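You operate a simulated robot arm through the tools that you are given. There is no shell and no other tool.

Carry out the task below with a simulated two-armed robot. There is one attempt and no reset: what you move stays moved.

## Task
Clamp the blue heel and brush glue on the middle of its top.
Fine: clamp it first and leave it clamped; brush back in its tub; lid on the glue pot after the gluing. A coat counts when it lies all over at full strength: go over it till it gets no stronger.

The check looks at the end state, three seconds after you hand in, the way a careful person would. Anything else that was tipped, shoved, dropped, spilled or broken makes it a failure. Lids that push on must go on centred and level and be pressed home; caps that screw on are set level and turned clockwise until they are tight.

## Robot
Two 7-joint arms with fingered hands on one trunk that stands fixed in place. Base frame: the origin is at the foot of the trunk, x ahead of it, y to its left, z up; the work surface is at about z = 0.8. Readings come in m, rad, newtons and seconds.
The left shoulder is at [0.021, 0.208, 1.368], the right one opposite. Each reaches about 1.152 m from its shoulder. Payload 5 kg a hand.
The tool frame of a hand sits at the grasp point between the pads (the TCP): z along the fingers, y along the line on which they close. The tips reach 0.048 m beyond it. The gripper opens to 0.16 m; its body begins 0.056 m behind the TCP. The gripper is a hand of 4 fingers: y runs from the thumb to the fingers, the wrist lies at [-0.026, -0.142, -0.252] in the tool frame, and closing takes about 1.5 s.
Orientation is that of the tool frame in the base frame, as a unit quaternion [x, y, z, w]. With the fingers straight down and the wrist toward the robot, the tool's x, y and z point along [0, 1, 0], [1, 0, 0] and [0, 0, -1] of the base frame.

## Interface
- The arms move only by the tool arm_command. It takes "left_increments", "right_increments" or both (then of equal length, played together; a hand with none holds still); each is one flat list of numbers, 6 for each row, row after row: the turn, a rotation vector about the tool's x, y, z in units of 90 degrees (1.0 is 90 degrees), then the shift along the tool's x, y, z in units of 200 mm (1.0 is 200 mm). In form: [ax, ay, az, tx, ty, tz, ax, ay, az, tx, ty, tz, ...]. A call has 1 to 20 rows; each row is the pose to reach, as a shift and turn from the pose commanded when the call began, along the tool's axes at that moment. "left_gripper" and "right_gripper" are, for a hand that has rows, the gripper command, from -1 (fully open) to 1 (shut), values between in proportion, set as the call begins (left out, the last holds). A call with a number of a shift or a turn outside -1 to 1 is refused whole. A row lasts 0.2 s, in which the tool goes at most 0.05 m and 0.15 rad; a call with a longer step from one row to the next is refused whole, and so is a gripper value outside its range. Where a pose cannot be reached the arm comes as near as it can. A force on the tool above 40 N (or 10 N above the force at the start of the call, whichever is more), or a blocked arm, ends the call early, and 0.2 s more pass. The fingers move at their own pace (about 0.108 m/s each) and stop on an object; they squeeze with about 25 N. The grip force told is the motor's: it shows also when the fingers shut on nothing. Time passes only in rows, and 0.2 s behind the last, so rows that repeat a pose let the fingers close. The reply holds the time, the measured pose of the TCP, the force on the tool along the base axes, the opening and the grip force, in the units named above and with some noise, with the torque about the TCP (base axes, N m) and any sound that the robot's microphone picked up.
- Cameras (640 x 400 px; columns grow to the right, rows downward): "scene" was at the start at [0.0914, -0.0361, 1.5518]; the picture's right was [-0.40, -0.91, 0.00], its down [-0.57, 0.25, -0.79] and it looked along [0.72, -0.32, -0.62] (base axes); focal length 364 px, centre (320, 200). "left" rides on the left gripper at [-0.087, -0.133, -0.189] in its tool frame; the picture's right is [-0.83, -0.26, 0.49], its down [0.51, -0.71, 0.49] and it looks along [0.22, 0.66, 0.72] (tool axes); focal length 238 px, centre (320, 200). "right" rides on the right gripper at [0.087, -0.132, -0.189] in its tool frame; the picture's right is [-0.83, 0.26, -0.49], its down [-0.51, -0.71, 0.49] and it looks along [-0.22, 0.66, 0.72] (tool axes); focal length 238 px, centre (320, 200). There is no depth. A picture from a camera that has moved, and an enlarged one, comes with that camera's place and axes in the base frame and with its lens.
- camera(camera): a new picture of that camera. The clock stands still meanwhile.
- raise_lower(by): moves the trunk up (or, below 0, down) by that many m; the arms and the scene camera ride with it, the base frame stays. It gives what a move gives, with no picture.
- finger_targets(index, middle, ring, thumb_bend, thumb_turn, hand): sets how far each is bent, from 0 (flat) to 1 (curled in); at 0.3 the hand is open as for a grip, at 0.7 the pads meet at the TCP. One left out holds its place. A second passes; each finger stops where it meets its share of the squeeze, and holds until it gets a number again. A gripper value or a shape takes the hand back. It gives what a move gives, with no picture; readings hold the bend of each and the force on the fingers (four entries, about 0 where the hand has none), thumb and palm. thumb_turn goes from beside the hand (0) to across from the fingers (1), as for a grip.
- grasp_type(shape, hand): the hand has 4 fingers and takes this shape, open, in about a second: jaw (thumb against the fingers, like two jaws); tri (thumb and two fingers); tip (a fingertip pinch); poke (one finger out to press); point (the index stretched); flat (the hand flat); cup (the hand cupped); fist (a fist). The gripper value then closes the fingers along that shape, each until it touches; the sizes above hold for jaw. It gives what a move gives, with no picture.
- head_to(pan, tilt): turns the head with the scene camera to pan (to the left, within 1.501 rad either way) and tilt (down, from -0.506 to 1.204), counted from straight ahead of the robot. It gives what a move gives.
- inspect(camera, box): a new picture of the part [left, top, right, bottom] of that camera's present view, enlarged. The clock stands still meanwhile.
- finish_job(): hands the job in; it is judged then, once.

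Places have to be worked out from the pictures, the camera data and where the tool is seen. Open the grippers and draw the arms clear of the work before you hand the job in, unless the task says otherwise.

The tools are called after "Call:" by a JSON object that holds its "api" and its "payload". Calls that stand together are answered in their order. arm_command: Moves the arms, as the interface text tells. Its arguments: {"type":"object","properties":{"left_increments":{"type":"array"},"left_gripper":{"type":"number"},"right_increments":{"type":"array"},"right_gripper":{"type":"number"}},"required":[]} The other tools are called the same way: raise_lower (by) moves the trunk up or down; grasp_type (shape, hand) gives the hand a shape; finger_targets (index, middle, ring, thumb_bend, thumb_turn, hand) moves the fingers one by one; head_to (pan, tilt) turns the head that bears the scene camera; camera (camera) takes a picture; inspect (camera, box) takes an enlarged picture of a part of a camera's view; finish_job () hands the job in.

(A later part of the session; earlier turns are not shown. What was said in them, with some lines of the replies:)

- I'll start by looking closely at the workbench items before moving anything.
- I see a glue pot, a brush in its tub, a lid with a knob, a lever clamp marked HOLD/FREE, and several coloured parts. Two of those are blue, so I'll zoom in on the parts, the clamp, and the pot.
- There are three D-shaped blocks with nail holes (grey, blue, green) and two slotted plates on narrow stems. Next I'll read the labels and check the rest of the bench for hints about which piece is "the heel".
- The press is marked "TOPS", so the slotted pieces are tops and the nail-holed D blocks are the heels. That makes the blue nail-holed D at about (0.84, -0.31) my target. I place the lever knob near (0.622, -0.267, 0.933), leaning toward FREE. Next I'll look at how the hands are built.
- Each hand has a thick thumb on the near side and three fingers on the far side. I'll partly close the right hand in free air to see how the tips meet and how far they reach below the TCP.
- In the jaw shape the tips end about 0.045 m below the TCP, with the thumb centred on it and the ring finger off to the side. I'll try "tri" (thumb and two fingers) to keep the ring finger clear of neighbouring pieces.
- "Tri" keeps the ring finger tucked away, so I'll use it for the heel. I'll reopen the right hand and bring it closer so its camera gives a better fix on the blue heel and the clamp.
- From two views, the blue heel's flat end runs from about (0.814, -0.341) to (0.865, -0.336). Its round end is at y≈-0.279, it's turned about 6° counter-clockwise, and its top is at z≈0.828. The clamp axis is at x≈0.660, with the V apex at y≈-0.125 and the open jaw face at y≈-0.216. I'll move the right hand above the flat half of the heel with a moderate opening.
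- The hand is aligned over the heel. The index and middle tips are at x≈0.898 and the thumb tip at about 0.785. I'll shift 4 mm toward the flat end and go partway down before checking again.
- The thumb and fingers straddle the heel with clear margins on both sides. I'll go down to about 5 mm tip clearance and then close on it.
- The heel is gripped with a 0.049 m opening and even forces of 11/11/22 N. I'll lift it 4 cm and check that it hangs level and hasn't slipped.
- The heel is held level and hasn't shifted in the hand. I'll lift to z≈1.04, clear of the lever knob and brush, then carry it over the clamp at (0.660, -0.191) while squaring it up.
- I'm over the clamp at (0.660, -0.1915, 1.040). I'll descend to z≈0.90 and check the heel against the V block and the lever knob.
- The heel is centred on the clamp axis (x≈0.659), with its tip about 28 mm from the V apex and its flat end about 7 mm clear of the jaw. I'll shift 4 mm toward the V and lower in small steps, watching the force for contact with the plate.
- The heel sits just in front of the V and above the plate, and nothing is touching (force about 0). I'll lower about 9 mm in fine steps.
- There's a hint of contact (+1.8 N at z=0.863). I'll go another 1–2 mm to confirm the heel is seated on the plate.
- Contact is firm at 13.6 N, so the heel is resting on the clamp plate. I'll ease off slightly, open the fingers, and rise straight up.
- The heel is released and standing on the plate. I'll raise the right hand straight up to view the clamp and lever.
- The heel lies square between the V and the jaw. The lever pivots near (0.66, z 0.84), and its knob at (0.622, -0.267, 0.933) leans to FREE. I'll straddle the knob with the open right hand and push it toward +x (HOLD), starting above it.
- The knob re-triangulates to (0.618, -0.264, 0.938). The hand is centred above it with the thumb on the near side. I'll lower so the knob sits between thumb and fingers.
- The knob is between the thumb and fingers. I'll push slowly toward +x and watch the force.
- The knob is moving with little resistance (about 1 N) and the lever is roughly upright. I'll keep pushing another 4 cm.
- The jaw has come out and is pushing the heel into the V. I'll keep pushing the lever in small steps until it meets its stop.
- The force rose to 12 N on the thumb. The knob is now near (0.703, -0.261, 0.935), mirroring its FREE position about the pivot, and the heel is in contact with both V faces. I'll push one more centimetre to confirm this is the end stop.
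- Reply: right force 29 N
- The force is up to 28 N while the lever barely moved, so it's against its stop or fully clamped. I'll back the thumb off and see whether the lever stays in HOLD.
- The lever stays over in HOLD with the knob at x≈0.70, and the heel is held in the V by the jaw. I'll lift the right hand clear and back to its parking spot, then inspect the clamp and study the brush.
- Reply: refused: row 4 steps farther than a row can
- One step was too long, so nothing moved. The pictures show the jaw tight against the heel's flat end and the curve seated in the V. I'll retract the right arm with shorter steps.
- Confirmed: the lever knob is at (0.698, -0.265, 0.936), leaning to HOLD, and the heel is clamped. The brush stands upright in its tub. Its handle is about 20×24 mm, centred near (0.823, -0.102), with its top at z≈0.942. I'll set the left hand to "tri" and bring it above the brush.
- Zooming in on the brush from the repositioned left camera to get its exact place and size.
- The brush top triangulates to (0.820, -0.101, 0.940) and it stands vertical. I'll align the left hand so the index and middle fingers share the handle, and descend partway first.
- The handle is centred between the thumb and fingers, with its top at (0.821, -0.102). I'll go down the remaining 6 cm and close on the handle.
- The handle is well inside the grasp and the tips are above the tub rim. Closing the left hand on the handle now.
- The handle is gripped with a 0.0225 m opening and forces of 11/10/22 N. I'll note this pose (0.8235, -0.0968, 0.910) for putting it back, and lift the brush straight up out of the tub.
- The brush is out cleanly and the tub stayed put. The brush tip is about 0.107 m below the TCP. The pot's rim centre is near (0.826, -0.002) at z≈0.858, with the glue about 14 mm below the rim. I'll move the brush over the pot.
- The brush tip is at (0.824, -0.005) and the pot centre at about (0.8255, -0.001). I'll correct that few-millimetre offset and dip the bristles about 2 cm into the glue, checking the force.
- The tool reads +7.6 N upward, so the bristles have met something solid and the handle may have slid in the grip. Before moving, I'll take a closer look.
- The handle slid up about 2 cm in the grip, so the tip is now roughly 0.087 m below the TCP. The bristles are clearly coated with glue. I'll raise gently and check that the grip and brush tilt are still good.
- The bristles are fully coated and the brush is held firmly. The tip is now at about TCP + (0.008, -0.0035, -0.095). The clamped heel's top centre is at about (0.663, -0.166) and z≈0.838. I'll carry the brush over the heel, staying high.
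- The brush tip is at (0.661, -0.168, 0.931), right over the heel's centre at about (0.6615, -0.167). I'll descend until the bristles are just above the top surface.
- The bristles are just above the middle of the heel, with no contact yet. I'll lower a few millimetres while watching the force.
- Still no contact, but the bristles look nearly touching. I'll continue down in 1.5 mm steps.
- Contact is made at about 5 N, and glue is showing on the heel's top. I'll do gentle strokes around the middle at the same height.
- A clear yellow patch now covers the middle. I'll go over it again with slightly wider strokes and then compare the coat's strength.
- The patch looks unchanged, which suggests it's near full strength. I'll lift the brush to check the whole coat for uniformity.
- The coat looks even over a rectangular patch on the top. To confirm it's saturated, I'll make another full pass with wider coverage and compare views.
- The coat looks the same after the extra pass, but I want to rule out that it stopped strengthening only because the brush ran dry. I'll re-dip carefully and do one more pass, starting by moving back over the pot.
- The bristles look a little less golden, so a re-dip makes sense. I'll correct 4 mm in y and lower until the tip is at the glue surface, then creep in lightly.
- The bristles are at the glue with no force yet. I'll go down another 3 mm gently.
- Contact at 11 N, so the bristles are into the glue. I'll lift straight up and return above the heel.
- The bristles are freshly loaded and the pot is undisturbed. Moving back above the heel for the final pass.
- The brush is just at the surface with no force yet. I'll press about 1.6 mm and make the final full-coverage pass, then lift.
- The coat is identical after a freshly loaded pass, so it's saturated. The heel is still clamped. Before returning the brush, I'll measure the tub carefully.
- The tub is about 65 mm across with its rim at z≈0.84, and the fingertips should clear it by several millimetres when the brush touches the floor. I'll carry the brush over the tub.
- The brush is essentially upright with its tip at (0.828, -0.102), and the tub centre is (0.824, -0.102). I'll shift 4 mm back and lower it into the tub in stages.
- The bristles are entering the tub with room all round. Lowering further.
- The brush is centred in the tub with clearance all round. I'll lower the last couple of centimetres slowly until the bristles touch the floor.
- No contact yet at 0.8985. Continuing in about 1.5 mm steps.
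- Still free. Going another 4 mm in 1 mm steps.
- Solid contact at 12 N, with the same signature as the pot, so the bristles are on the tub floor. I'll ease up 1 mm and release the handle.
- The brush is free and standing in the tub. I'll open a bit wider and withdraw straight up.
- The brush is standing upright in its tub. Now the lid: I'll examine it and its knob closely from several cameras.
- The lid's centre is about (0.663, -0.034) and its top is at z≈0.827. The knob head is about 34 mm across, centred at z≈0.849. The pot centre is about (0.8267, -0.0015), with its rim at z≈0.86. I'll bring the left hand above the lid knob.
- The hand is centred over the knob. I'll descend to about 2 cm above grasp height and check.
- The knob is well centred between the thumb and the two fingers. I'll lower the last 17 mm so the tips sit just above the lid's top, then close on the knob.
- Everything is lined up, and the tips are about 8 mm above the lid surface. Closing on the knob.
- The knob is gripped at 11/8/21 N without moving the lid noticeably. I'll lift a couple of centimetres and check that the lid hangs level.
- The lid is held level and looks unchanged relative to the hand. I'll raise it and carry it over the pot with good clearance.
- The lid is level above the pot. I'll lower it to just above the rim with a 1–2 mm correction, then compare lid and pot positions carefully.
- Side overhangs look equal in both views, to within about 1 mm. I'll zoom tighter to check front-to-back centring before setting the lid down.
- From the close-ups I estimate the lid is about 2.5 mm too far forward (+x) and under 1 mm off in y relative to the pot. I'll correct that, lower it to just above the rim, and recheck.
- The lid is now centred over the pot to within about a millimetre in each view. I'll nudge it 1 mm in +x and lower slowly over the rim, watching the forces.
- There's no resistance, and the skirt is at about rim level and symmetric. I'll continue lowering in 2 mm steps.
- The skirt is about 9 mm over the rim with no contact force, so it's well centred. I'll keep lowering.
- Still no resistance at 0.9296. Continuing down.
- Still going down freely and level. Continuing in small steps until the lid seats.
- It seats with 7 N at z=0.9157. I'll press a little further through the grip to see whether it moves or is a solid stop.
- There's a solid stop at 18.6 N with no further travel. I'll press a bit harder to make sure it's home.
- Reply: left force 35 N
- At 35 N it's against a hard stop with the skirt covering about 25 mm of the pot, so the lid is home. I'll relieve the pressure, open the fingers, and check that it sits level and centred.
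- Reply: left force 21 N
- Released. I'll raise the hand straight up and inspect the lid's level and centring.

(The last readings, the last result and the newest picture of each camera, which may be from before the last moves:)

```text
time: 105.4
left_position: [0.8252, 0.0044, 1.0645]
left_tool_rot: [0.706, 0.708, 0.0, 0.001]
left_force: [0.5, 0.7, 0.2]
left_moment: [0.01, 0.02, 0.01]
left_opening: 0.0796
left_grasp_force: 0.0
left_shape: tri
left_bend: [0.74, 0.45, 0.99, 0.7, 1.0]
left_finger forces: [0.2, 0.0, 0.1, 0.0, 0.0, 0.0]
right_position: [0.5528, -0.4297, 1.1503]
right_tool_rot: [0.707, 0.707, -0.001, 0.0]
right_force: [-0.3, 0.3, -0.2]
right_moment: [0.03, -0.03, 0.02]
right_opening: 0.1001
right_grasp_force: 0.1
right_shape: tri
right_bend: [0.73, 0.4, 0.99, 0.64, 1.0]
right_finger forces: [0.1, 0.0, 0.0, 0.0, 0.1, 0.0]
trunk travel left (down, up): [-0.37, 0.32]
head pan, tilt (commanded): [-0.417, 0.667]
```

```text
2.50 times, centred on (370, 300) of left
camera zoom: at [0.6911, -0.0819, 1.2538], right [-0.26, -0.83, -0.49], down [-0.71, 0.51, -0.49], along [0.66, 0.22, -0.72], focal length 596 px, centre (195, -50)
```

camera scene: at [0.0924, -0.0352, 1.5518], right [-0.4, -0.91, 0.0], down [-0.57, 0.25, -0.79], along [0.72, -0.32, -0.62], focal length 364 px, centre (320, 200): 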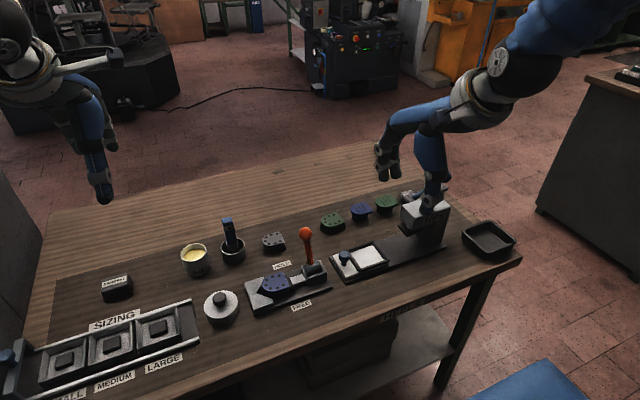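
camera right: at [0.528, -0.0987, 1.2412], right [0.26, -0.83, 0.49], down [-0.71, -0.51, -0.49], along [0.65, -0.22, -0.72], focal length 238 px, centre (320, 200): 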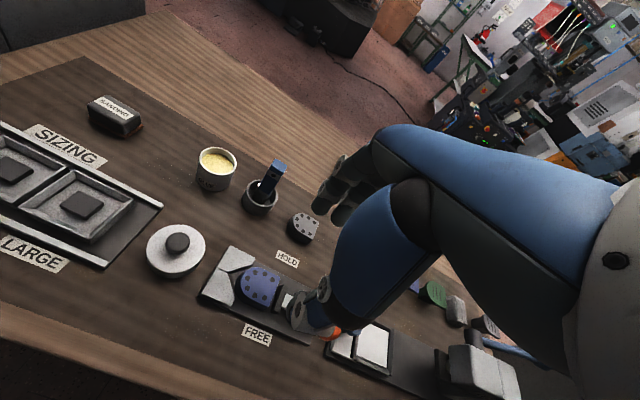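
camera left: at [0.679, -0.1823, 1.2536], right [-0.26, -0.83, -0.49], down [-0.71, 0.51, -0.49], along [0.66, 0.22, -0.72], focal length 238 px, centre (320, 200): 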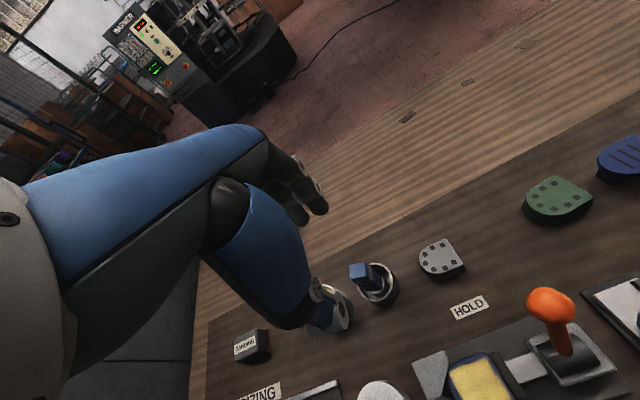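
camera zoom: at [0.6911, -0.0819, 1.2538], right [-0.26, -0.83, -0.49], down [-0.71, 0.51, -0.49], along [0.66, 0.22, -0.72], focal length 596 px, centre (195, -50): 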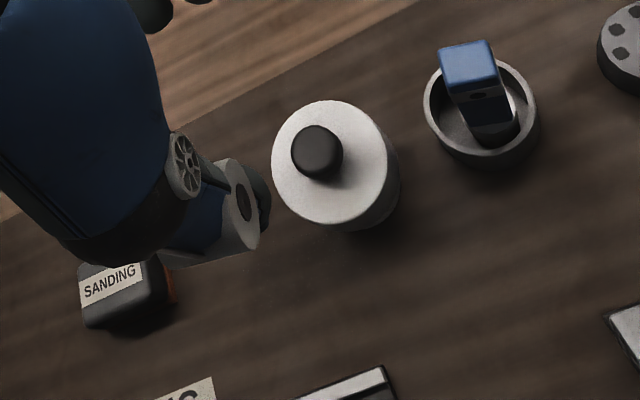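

The lid looks level and centred within about 1 mm. For certainty that it's fully home, I'll close the fingertips and press straight down on the knob's centre. First I'll close the hand up here.

Call:
{"api": "arm_command", "payload": {"left_increments": [0, 0, 0, 0, 0, 0, 0, 0, 0, 0, 0, 0, 0, 0, 0, 0, 0, 0, 0, 0, 0, 0, 0, 0, 0, 0, 0, 0, 0, 0, 0, 0, 0, 0, 0, 0], "left_gripper": 1}}

Call:
{"api": "inspect", "payload": {"camera": "right", "box": [90, 0, 190, 110]}}

Call:
{"api": "inspect", "payload": {"camera": "scene", "box": [150, 170, 250, 270]}}

Call:
{"api": "inspect", "payload": {"camera": "left", "box": [260, 180, 420, 340]}}

```text
time: 106.8
left_position: [0.8243, 0.0033, 1.0645]
left_tool_rot: [0.707, 0.707, 0.0, -0.001]
left_force: [-0.1, 0.2, 0.0]
left_moment: [-0.04, -0.03, -0.03]
left_opening: 0.0
left_grasp_force: 24.9
left_shape: tri
left_bend: [0.7, 0.7, 1.0, 0.61, 1.0]
left_finger forces: [0.0, 0.1, 0.0, 0.1, 0.1, 0.1]
right_position: [0.5528, -0.4293, 1.1497]
right_tool_rot: [0.707, 0.707, 0.0, 0.0]
right_force: [-0.7, -0.4, -0.1]
right_moment: [0.0, 0.0, 0.01]
right_opening: 0.1
right_grasp_force: 0.0
right_shape: tri
right_bend: [0.73, 0.4, 0.99, 0.64, 1.0]
right_finger forces: [0.1, 0.0, 0.1, 0.1, 0.0, 0.1]
trunk travel left (down, up): [-0.37, 0.32]
head pan, tilt (commanded): [-0.417, 0.667]
```

```text
3.64 times, centred on (140, 55) of right
camera zoom: at [0.4214, -0.3437, 1.3393], right [0.26, -0.83, 0.49], down [-0.71, -0.51, -0.49], along [0.66, -0.22, -0.72], focal length 867 px, centre (974, 727)
```

zoom: 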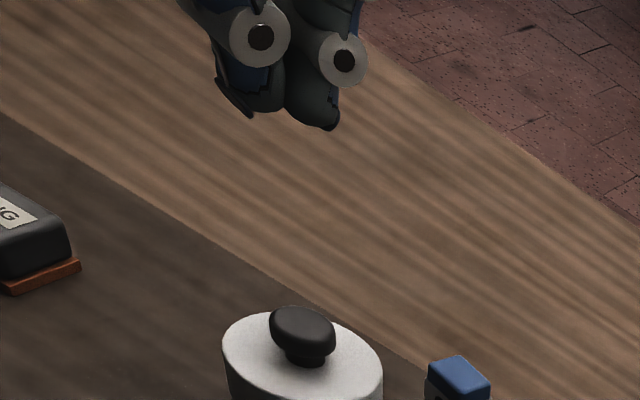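

```text
4.00 times, centred on (200, 220) of scene
camera zoom: at [0.0915, -0.0362, 1.5518], right [-0.4, -0.91, 0.0], down [-0.57, 0.25, -0.79], along [0.72, -0.32, -0.62], focal length 1454 px, centre (800, 120)
```

zoom: 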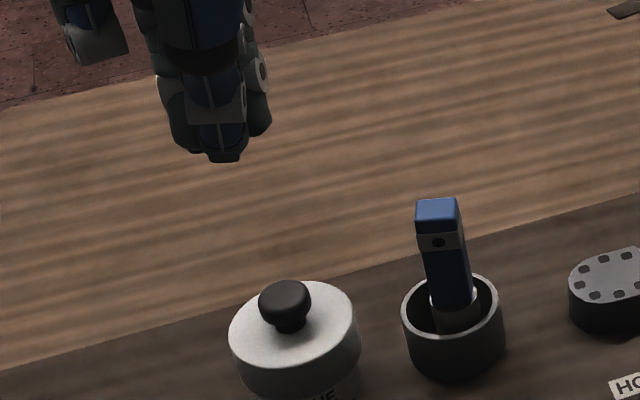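

```text
2.50 times, centred on (340, 260) of left
camera zoom: at [0.6909, -0.0821, 1.2537], right [-0.26, -0.83, -0.49], down [-0.71, 0.51, -0.49], along [0.66, 0.22, -0.72], focal length 596 px, centre (270, 50)
```

zoom: 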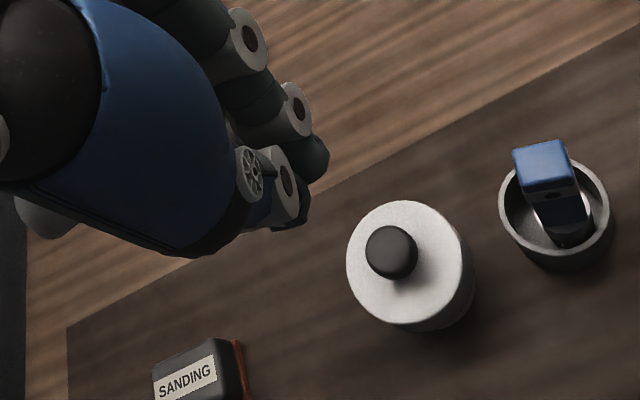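

The fingertips form a compact cluster above the knob. I'll lower to just above it and then press gently.

Call:
{"api": "arm_command", "payload": {"left_increments": [0, 0, 0, 0.008, 0.008, 0.15, 0, 0, 0, 0.008, 0.008, 0.3, 0, 0, 0, 0.008, 0.008, 0.45, 0, 0, 0, 0.008, 0.008, 0.55, 0, 0, 0, 0.008, 0.008, 0.55]}}

Call:
{"api": "inspect", "payload": {"camera": "right", "box": [105, 40, 185, 120]}}

Call:
{"api": "inspect", "payload": {"camera": "scene", "box": [165, 205, 235, 275]}}

Call:
{"api": "inspect", "payload": {"camera": "left", "box": [280, 190, 400, 310]}}

```text
time: 108.0
left_position: [0.8255, 0.0058, 0.9563]
left_tool_rot: [0.707, 0.708, 0.0, 0.001]
left_force: [-0.1, -0.6, 0.1]
left_moment: [0.05, -0.01, 0.05]
left_opening: 0.0001
left_grasp_force: 24.8
left_shape: tri
left_bend: [0.7, 0.7, 1.0, 0.61, 1.0]
left_finger forces: [0.0, 0.0, 0.0, 0.0, 0.0, 0.1]
right_position: [0.5528, -0.4307, 1.1507]
right_tool_rot: [0.707, 0.707, 0.0, 0.0]
right_force: [0.0, 0.2, -0.9]
right_moment: [0.01, 0.02, -0.03]
right_opening: 0.1003
right_grasp_force: 0.0
right_shape: tri
right_bend: [0.73, 0.4, 0.99, 0.64, 1.0]
right_finger forces: [0.0, 0.0, 0.1, 0.1, 0.0, 0.1]
trunk travel left (down, up): [-0.37, 0.32]
head pan, tilt (commanded): [-0.417, 0.667]
```

```text
5.00 times, centred on (145, 80) of right
camera zoom: at [0.4209, -0.3437, 1.3395], right [0.26, -0.83, 0.49], down [-0.71, -0.51, -0.49], along [0.66, -0.22, -0.72], focal length 1192 px, centre (1195, 800)
```

zoom: 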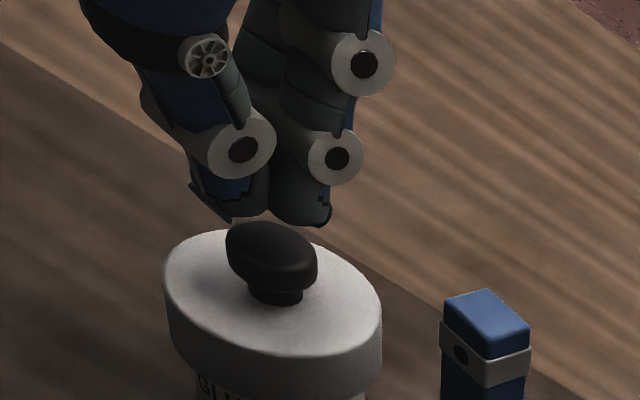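

```text
5.71 times, centred on (200, 240) of scene
camera zoom: at [0.091, -0.0361, 1.5519], right [-0.4, -0.91, 0.0], down [-0.57, 0.25, -0.79], along [0.72, -0.32, -0.62], focal length 2078 px, centre (1006, -29)
```

zoom: 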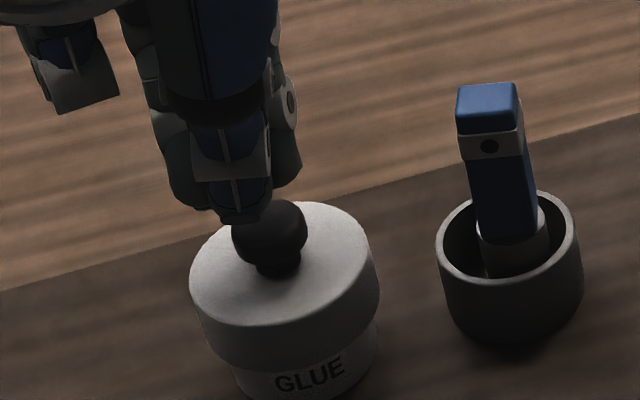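

```text
3.33 times, centred on (340, 250) of left
camera zoom: at [0.6918, -0.0803, 1.1447], right [-0.26, -0.83, -0.49], down [-0.71, 0.51, -0.49], along [0.66, 0.22, -0.72], focal length 794 px, centre (253, 33)
```

zoom: 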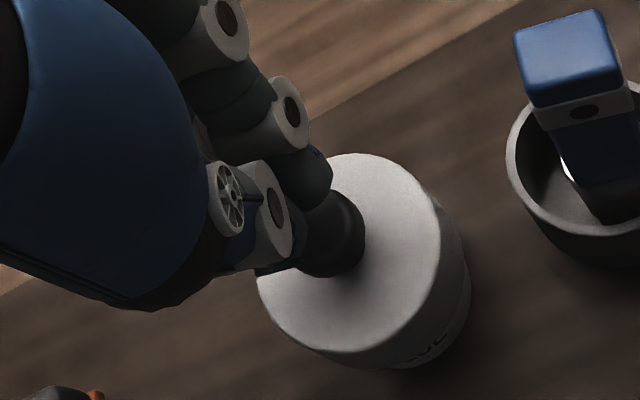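

The cluster is close to centred over the knob. I'll shift 3 mm in -y and step down until contact builds.

Call:
{"api": "arm_command", "payload": {"left_increments": [0, 0, 0, -0.015, 0, 0.015, 0, 0, 0, -0.015, 0, 0.03, 0, 0, 0, -0.015, 0, 0.045, 0, 0, 0, -0.015, 0, 0.06, 0, 0, 0, -0.015, 0, 0.06]}}

```text
time: 109.2
left_position: [0.8258, 0.003, 0.9439]
left_tool_rot: [0.707, 0.707, 0.0, 0.0]
left_force: [-0.1, -0.9, 0.1]
left_moment: [-0.05, -0.01, -0.01]
left_opening: 0.0001
left_grasp_force: 25.1
left_shape: tri
left_bend: [0.7, 0.7, 1.0, 0.61, 1.0]
left_finger forces: [0.0, 0.1, 0.0, 0.0, 0.0, 0.1]
right_position: [0.5533, -0.4308, 1.1499]
right_tool_rot: [0.707, 0.707, -0.001, 0.0]
right_force: [0.7, 0.3, -0.7]
right_moment: [-0.02, 0.03, 0.0]
right_opening: 0.1004
right_grasp_force: 0.1
right_shape: tri
right_bend: [0.73, 0.4, 0.99, 0.64, 1.0]
right_finger forces: [0.0, 0.1, 0.1, 0.0, 0.0, 0.0]
trunk travel left (down, up): [-0.37, 0.32]
head pan, tilt (commanded): [-0.417, 0.667]
```

Call:
{"api": "arm_command", "payload": {"left_increments": [0, 0, 0, 0, 0, 0.01, 0, 0, 0, 0, 0, 0.02, 0, 0, 0, 0, 0, 0.03, 0, 0, 0, 0, 0, 0.03]}}

Call:
{"api": "inspect", "payload": {"camera": "right", "box": [105, 50, 185, 130]}}

```text
time: 110.2
left_position: [0.8268, 0.0015, 0.9397]
left_tool_rot: [0.706, 0.708, 0.002, 0.002]
left_force: [1.1, 1.4, 13.6]
left_moment: [-0.08, -0.2, 0.01]
left_opening: 0.0
left_grasp_force: 24.9
left_shape: tri
left_bend: [0.7, 0.7, 1.0, 0.61, 1.0]
left_finger forces: [25.7, 0.1, 0.0, 0.0, 0.0, 0.0]
right_position: [0.5535, -0.4293, 1.1512]
right_tool_rot: [0.707, 0.707, 0.0, 0.0]
right_force: [-0.5, 0.1, 0.1]
right_moment: [0.0, 0.0, -0.01]
right_opening: 0.1001
right_grasp_force: 0.1
right_shape: tri
right_bend: [0.73, 0.4, 0.99, 0.64, 1.0]
right_finger forces: [0.0, 0.1, 0.0, 0.0, 0.0, 0.0]
trunk travel left (down, up): [-0.37, 0.32]
head pan, tilt (commanded): [-0.417, 0.667]
```

```text
5.00 times, centred on (145, 90) of right
camera zoom: at [0.4204, -0.3436, 1.3398], right [0.26, -0.83, 0.49], down [-0.71, -0.51, -0.49], along [0.66, -0.22, -0.72], focal length 1192 px, centre (1195, 750)
```

zoom: 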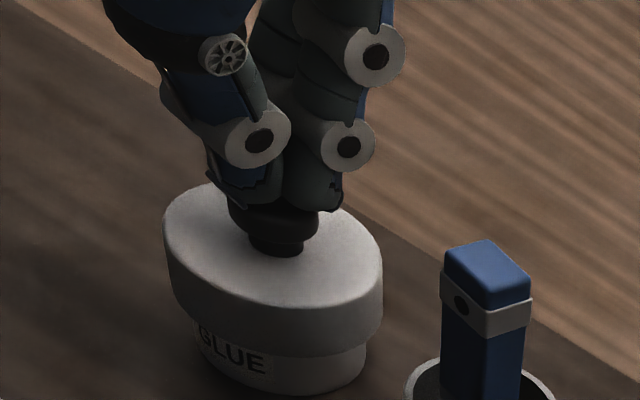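

Only the index fingertip is touching, toward the knob's edge (about 18 mm off in -y). I'll lift off, shift so the index tip is over the knob's centre, and press there.

Call:
{"api": "arm_command", "payload": {"left_increments": [0, 0, 0, 0, 0, -0.04, 0, 0, 0, 0, 0, -0.08, 0, 0, 0, 0.045, 0, -0.08, 0, 0, 0, 0.09, 0, -0.08, 0, 0, 0, 0.09, 0, -0.08]}}

Call:
{"api": "inspect", "payload": {"camera": "right", "box": [105, 50, 185, 130]}}

Call:
{"api": "inspect", "payload": {"camera": "left", "box": [280, 190, 400, 310]}}

Call:
{"api": "inspect", "payload": {"camera": "scene", "box": [165, 205, 235, 275]}}

```text
time: 111.4
left_position: [0.8262, 0.0202, 0.9532]
left_tool_rot: [0.707, 0.707, -0.001, 0.0]
left_force: [0.2, 0.1, -0.2]
left_moment: [0.0, -0.01, -0.03]
left_opening: 0.0
left_grasp_force: 24.9
left_shape: tri
left_bend: [0.7, 0.7, 1.0, 0.61, 1.0]
left_finger forces: [0.0, 0.1, 0.1, 0.1, 0.0, 0.0]
right_position: [0.5536, -0.4298, 1.149]
right_tool_rot: [0.707, 0.707, 0.001, 0.0]
right_force: [-0.5, 0.4, 0.5]
right_moment: [-0.02, -0.01, 0.0]
right_opening: 0.1001
right_grasp_force: 0.0
right_shape: tri
right_bend: [0.73, 0.4, 0.99, 0.64, 1.0]
right_finger forces: [0.0, 0.0, 0.0, 0.1, 0.1, 0.1]
trunk travel left (down, up): [-0.37, 0.32]
head pan, tilt (commanded): [-0.417, 0.667]
```

```text
5.00 times, centred on (145, 90) of right
camera zoom: at [0.4215, -0.344, 1.3392], right [0.26, -0.83, 0.49], down [-0.71, -0.51, -0.49], along [0.66, -0.22, -0.72], focal length 1192 px, centre (1195, 750)
```

zoom: 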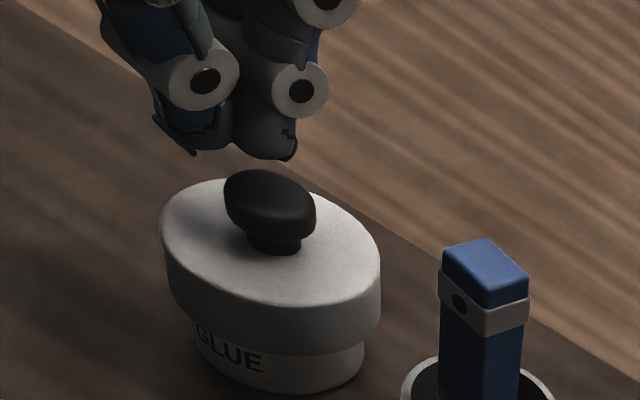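

```text
3.33 times, centred on (340, 250) of left
camera zoom: at [0.6928, -0.0659, 1.1419], right [-0.26, -0.83, -0.49], down [-0.71, 0.51, -0.49], along [0.65, 0.22, -0.72], focal length 794 px, centre (253, 33)
```

zoom: 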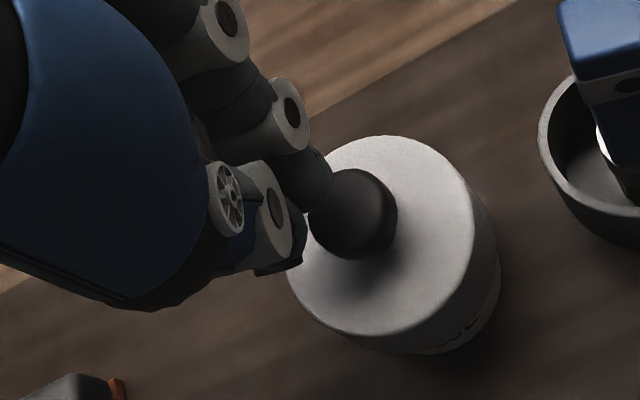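

```text
5.71 times, centred on (200, 240) of scene
camera zoom: at [0.0917, -0.0365, 1.5518], right [-0.4, -0.91, 0.0], down [-0.57, 0.25, -0.79], along [0.72, -0.32, -0.62], focal length 2078 px, centre (1006, -29)
```

zoom: 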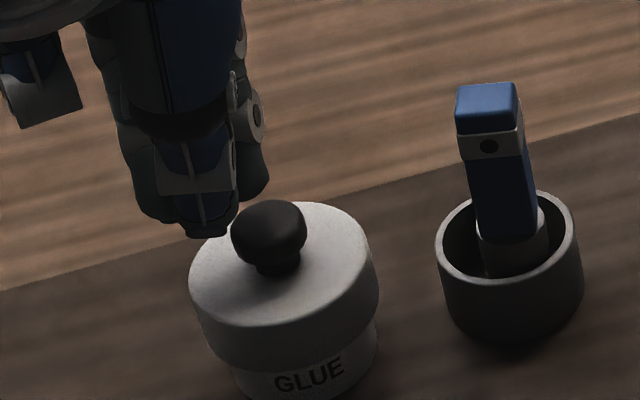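

The index tip triangulates to (0.835, 0.003, 0.90), about 8 mm ahead of the knob's centre. I'll correct that and press down on the centre of the knob.

Call:
{"api": "arm_command", "payload": {"left_increments": [0, 0, 0, -0.02, -0.04, 0, 0, 0, 0, -0.02, -0.04, 0.02, 0, 0, 0, -0.02, -0.04, 0.04, 0, 0, 0, -0.02, -0.04, 0.055, 0, 0, 0, -0.02, -0.04, 0.065, 0, 0, 0, -0.02, -0.04, 0.065]}}

Call:
{"api": "inspect", "payload": {"camera": "right", "box": [105, 50, 185, 130]}}

```text
time: 112.8
left_position: [0.8176, 0.0166, 0.9391]
left_tool_rot: [0.707, 0.707, 0.001, 0.001]
left_force: [0.1, 0.0, 1.3]
left_moment: [0.0, 0.02, -0.02]
left_opening: 0.0
left_grasp_force: 24.7
left_shape: tri
left_bend: [0.7, 0.7, 1.0, 0.61, 1.0]
left_finger forces: [0.0, 0.0, 0.0, 0.1, 0.0, 0.0]
right_position: [0.5543, -0.4301, 1.1508]
right_tool_rot: [0.707, 0.707, -0.001, 0.0]
right_force: [-0.9, -1.2, -0.3]
right_moment: [-0.02, 0.03, -0.02]
right_opening: 0.1
right_grasp_force: 0.0
right_shape: tri
right_bend: [0.73, 0.4, 0.99, 0.64, 1.0]
right_finger forces: [0.0, 0.0, 0.0, 0.0, 0.0, 0.0]
trunk travel left (down, up): [-0.37, 0.32]
head pan, tilt (commanded): [-0.417, 0.667]
```

```text
5.00 times, centred on (145, 90) of right
camera zoom: at [0.4213, -0.3438, 1.3393], right [0.26, -0.83, 0.49], down [-0.71, -0.51, -0.49], along [0.66, -0.22, -0.72], focal length 1192 px, centre (1195, 750)
```

zoom: 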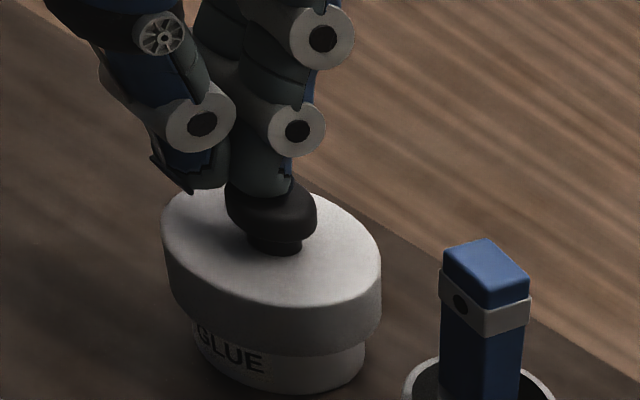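

The index tip is on the knob's centre. Now pressing down in 1 mm steps.

Call:
{"api": "arm_command", "payload": {"left_increments": [0, 0, 0, 0, 0, 0.005, 0, 0, 0, 0, 0, 0.01, 0, 0, 0, 0, 0, 0.015, 0, 0, 0, 0, 0, 0.02, 0, 0, 0, 0, 0, 0.02]}}

Call:
{"api": "inspect", "payload": {"camera": "right", "box": [105, 50, 185, 130]}}

Call:
{"api": "inspect", "payload": {"camera": "scene", "box": [165, 205, 235, 275]}}

```text
time: 114.0
left_position: [0.818, 0.0167, 0.9403]
left_tool_rot: [0.706, 0.708, 0.002, 0.0]
left_force: [1.3, 0.3, 24.9]
left_moment: [-0.21, -0.3, 0.01]
left_opening: 0.0
left_grasp_force: 24.7
left_shape: tri
left_bend: [0.7, 0.7, 1.0, 0.61, 1.0]
left_finger forces: [38.8, 0.0, 0.1, 0.0, 0.1, 0.0]
right_position: [0.553, -0.4313, 1.1505]
right_tool_rot: [0.707, 0.707, 0.001, 0.001]
right_force: [0.8, -0.6, -0.1]
right_moment: [0.0, -0.03, 0.0]
right_opening: 0.1001
right_grasp_force: 0.1
right_shape: tri
right_bend: [0.73, 0.4, 0.99, 0.64, 1.0]
right_finger forces: [0.1, 0.0, 0.1, 0.0, 0.0, 0.0]
trunk travel left (down, up): [-0.37, 0.32]
head pan, tilt (commanded): [-0.417, 0.667]
```

```text
5.00 times, centred on (145, 90) of right
camera zoom: at [0.4196, -0.3436, 1.3401], right [0.26, -0.83, 0.49], down [-0.71, -0.51, -0.49], along [0.66, -0.22, -0.72], focal length 1192 px, centre (1195, 750)
```

zoom: 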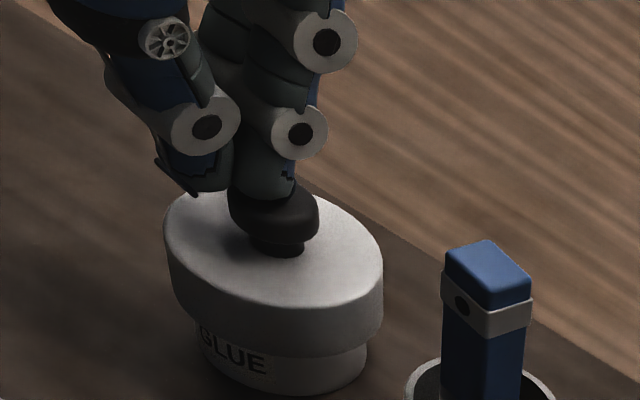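

```text
5.71 times, centred on (200, 240) of scene
camera zoom: at [0.0894, -0.0361, 1.5521], right [-0.4, -0.91, 0.0], down [-0.56, 0.25, -0.79], along [0.72, -0.32, -0.62], focal length 2078 px, centre (1006, -29)
```

zoom: 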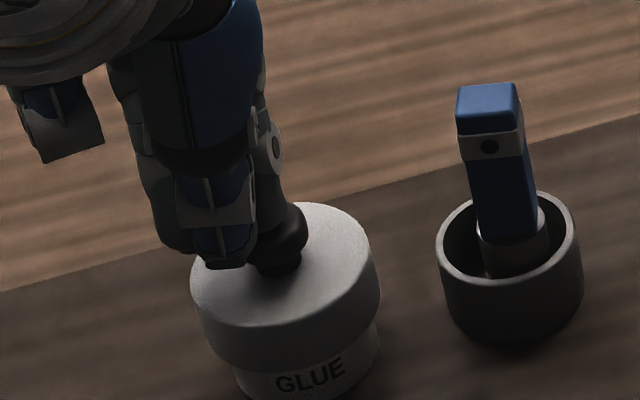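

At 25 N there's no movement of the lid. One more millimetre to reach about 35 N, then I'll lift away.

Call:
{"api": "arm_command", "payload": {"left_increments": [0, 0, 0, 0, 0, 0.004, 0, 0, 0, 0, 0, 0.007, 0, 0, 0, 0, 0, 0.007]}}

Call:
{"api": "inspect", "payload": {"camera": "scene", "box": [165, 205, 235, 275]}}

```text
time: 114.8
left_position: [0.8175, 0.0171, 0.9396]
left_tool_rot: [0.707, 0.707, 0.002, 0.002]
left_force: [2.3, -0.7, 37.2]
left_moment: [-0.34, -0.49, 0.07]
left_opening: 0.0003
left_grasp_force: 25.0
left_shape: tri
left_bend: [0.7, 0.7, 1.0, 0.61, 1.0]
left_finger forces: [52.9, 0.0, 0.0, 0.0, 0.1, 0.0]
right_position: [0.5521, -0.4304, 1.152]
right_tool_rot: [0.707, 0.707, 0.0, 0.0]
right_force: [-0.3, 0.5, 0.6]
right_moment: [-0.01, -0.01, 0.01]
right_opening: 0.1
right_grasp_force: 0.1
right_shape: tri
right_bend: [0.73, 0.4, 0.99, 0.64, 1.0]
right_finger forces: [0.0, 0.1, 0.0, 0.0, 0.0, 0.1]
trunk travel left (down, up): [-0.37, 0.32]
head pan, tilt (commanded): [-0.417, 0.667]
```

```text
5.71 times, centred on (200, 240) of scene
camera zoom: at [0.0884, -0.0362, 1.5522], right [-0.4, -0.91, 0.0], down [-0.56, 0.25, -0.79], along [0.72, -0.32, -0.62], focal length 2078 px, centre (1006, -29)
```

zoom: 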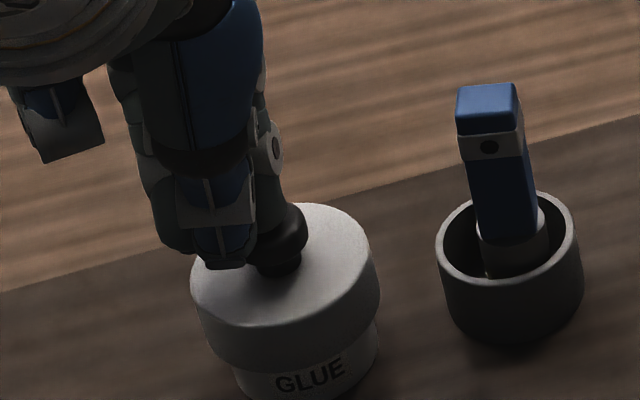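

At 37 N the lid doesn't move, so it's fully home. I'll lift the left hand straight up first.

Call:
{"api": "arm_command", "payload": {"left_increments": [0, 0, 0, 0, 0, -0.05, 0, 0, 0, 0, 0, -0.2, 0, 0, 0, 0, 0, -0.42, 0, 0, 0, 0, 0, -0.65, 0, 0, 0, 0, 0, -0.88, 0, 0, 0, 0.1, 0, -1.0, 0, 0, 0, 0.3, -0.05, -1.0, 0, 0, 0, 0.43, -0.14, -1.0, 0, 0, 0, 0.43, -0.14, -1.0]}}

Call:
{"api": "arm_command", "payload": {"left_increments": [0, 0, 0, 0, 0, 0, 0, 0, 0, 0, 0, 0, 0, 0, 0, 0, 0, 0, 0, 0, 0, 0, 0, 0, 0, 0, 0, 0, 0, 0], "left_gripper": -1, "right_increments": [0, 0, 0, 0, 0, 0, 0, 0, 0, 0, 0, 0, 0, 0, 0, 0, 0, 0, 0, 0, 0, 0, 0, 0, 0, 0, 0, 0, 0, 0], "right_gripper": -1}}

Call:
{"api": "camera", "payload": {"camera": "scene"}}

Call:
{"api": "inspect", "payload": {"camera": "scene", "box": [160, 180, 420, 340]}}

Call:
{"api": "inspect", "payload": {"camera": "right", "box": [40, 60, 280, 240]}}

Call:
{"api": "inspect", "payload": {"camera": "left", "box": [390, 200, 640, 400]}}

```text
time: 116.8
left_position: [0.7931, 0.1007, 1.135]
left_tool_rot: [0.707, 0.707, 0.0, 0.0]
left_force: [0.2, -0.7, -0.3]
left_moment: [0.03, 0.04, -0.01]
left_opening: 0.0
left_grasp_force: 24.8
left_shape: tri
left_bend: [0.7, 0.7, 1.0, 0.61, 1.0]
left_finger forces: [0.0, 0.0, 0.0, 0.0, 0.0, 0.1]
right_position: [0.5552, -0.4312, 1.15]
right_tool_rot: [0.707, 0.707, -0.001, 0.0]
right_force: [0.7, -0.5, 0.5]
right_moment: [0.05, 0.07, 0.02]
right_opening: 0.0999
right_grasp_force: 0.2
right_shape: tri
right_bend: [0.73, 0.4, 0.99, 0.64, 1.0]
right_finger forces: [0.1, 0.1, 0.2, 0.1, 0.1, 0.0]
trunk travel left (down, up): [-0.37, 0.32]
head pan, tilt (commanded): [-0.417, 0.667]
```

```text
time: 118.0
left_position: [0.7919, 0.1012, 1.1364]
left_tool_rot: [0.707, 0.707, 0.0, 0.0]
left_force: [0.0, -0.3, 0.0]
left_moment: [0.02, 0.01, 0.03]
left_opening: 0.1597
left_grasp_force: 0.0
left_shape: tri
left_bend: [0.3, 0.3, 0.99, 0.3, 0.98]
left_finger forces: [0.0, 0.0, 0.0, 0.1, 0.1, 0.0]
right_position: [0.5535, -0.4302, 1.1508]
right_tool_rot: [0.707, 0.708, 0.0, -0.001]
right_force: [-0.6, -0.4, -0.8]
right_moment: [0.01, -0.02, -0.01]
right_opening: 0.1596
right_grasp_force: 0.0
right_shape: tri
right_bend: [0.3, 0.3, 0.99, 0.3, 0.98]
right_finger forces: [0.0, 0.0, 0.0, 0.0, 0.0, 0.0]
trunk travel left (down, up): [-0.37, 0.32]
head pan, tilt (commanded): [-0.417, 0.667]
```

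```text
taken
camera scene: at [0.0913, -0.036, 1.5518], right [-0.4, -0.91, 0.0], down [-0.57, 0.25, -0.79], along [0.72, -0.32, -0.62], focal length 364 px, centre (320, 200)
```

scene: 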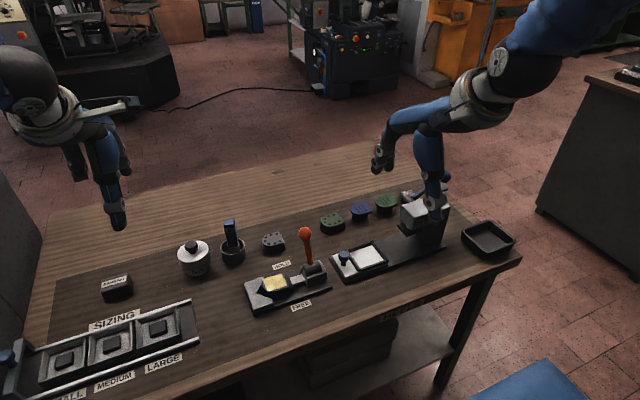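

```text
2.46 times, centred on (290, 260) of scene
camera zoom: at [0.0913, -0.036, 1.5518], right [-0.4, -0.91, 0.0], down [-0.57, 0.25, -0.79], along [0.72, -0.32, -0.62], focal length 895 px, centre (394, 52)
```

zoom: 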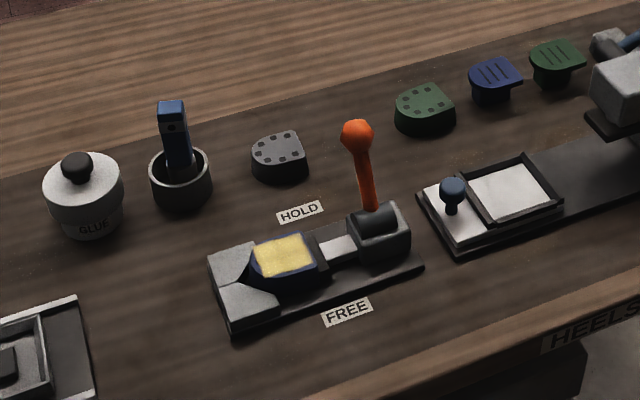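

```text
2.22 times, centred on (160, 150) of right
camera zoom: at [0.4212, -0.3436, 1.3394], right [0.26, -0.83, 0.49], down [-0.71, -0.51, -0.49], along [0.66, -0.22, -0.72], focal length 530 px, centre (676, 311)
```

zoom: 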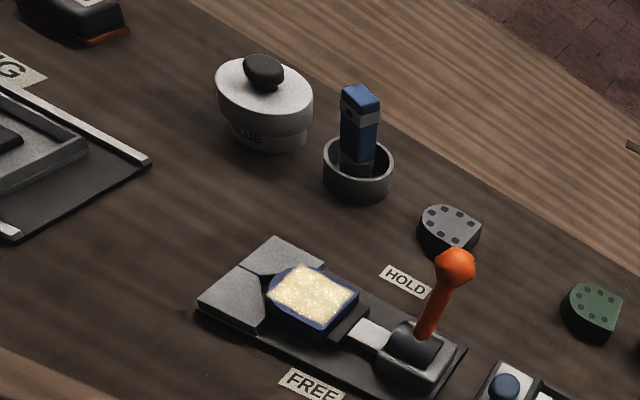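

```text
2.00 times, centred on (515, 300) of left
camera zoom: at [0.6591, 0.0154, 1.3246], right [-0.26, -0.83, -0.49], down [-0.71, 0.51, -0.49], along [0.66, 0.22, -0.72], focal length 477 px, centre (-70, 0)
```

zoom: 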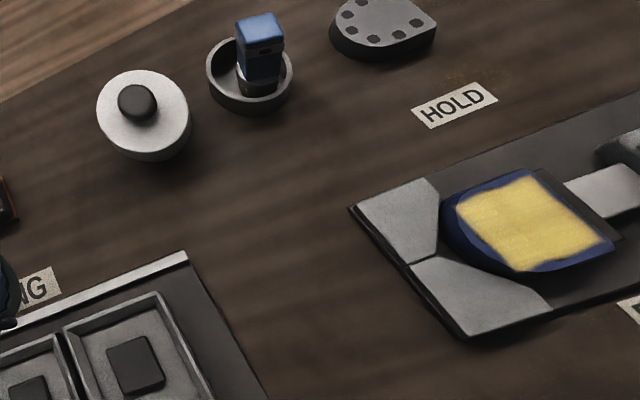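

Final state looks right: the blue heel is clamped with the lever at HOLD, the coat is even, the brush is in its tub, and the lid is level on the pot. The other items are undisturbed. I'll raise both open hands a bit further clear of the bench.

Call:
{"api": "arm_command", "payload": {"left_increments": [0, 0, 0, 0.1, 0, -0.15, 0, 0, 0, 0.2, 0, -0.3, 0, 0, 0, 0.3, -0.1, -0.4, 0, 0, 0, 0.3, -0.1, -0.4], "right_increments": [0, 0, 0, 0, -0.1, -0.15, 0, 0, 0, 0, -0.2, -0.3, 0, 0, 0, 0, -0.3, -0.4, 0, 0, 0, 0, -0.3, -0.4]}}

Call:
{"api": "inspect", "payload": {"camera": "scene", "box": [160, 190, 340, 320]}}

Call:
{"api": "camera", "payload": {"camera": "scene"}}

```text
time: 119.0
left_position: [0.7711, 0.1606, 1.2169]
left_tool_rot: [0.708, 0.706, 0.0, -0.001]
left_force: [0.8, -1.9, -0.6]
left_moment: [0.19, 0.09, 0.05]
left_opening: 0.1596
left_grasp_force: 0.1
left_shape: tri
left_bend: [0.3, 0.3, 0.99, 0.3, 0.97]
left_finger forces: [0.0, 0.0, 0.1, 0.0, 0.1, 0.0]
right_position: [0.5105, -0.4371, 1.2259]
right_tool_rot: [0.708, 0.705, 0.009, 0.017]
right_force: [0.4, -1.8, 0.2]
right_moment: [0.17, 0.07, 0.04]
right_opening: 0.16
right_grasp_force: 0.0
right_shape: tri
right_bend: [0.3, 0.3, 0.99, 0.3, 0.97]
right_finger forces: [0.0, 0.1, 0.0, 0.0, 0.1, 0.0]
right hand out of reach, approached as far as the arm can: row 2, 3
trunk travel left (down, up): [-0.37, 0.32]
head pan, tilt (commanded): [-0.417, 0.667]
```

```text
3.08 times, centred on (250, 255) of scene
camera zoom: at [0.092, -0.0387, 1.5516], right [-0.4, -0.91, 0.0], down [-0.57, 0.25, -0.78], along [0.72, -0.32, -0.62], focal length 1119 px, centre (535, 31)
```

zoom: 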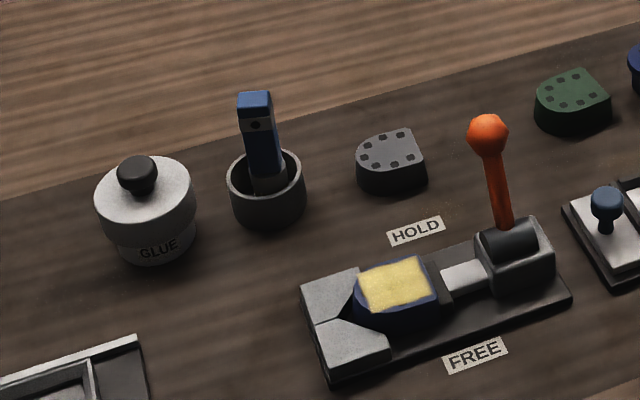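

```text
taken
camera scene: at [0.092, -0.0387, 1.5516], right [-0.4, -0.91, 0.0], down [-0.57, 0.25, -0.78], along [0.72, -0.32, -0.62], focal length 364 px, centre (320, 200)
```

scene: 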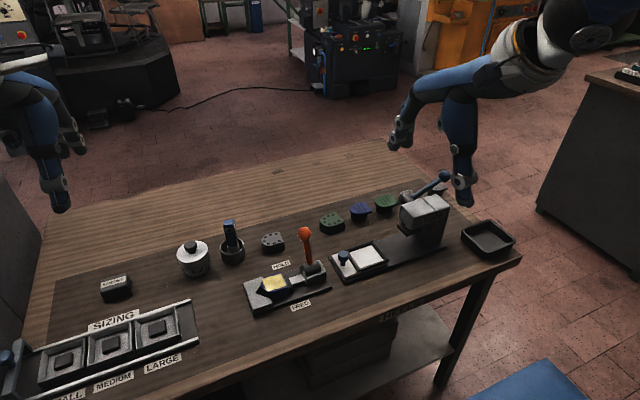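

Both arms are clear with hands open, and the bench is in the required end state. The heel is clamped and coated, the brush is in its tub, the lid is on the glue pot, and nothing else was disturbed. Handing in.

Call:
{"api": "finish_job", "payload": {}}

```text
The job is handed in.
```

The blue heel is clamped and its top is coated with glue. I've handed the job in, and I haven't seen the result of the check.

- **Heel:** I took the blue D-shaped block with nail holes as the heel, because the press marked "TOPS" suggests the slotted pieces are tops. The lever is at HOLD and the heel didn't move while I brushed it.
- **Glue:** the coat lies evenly over a patch on the middle of the top. I dipped the brush a second time and went over it again, and it got no stronger.
- **Brush:** it stands upright in its tub. The handle slid a little in the grip on the first dip, but nothing was dropped.
- **Lid:** it is on the pot, level and centred to about 1 mm. I pressed the knob with 37 N and the lid didn't move any further.

The other pieces look undisturbed, and both hands are open and clear of the bench.
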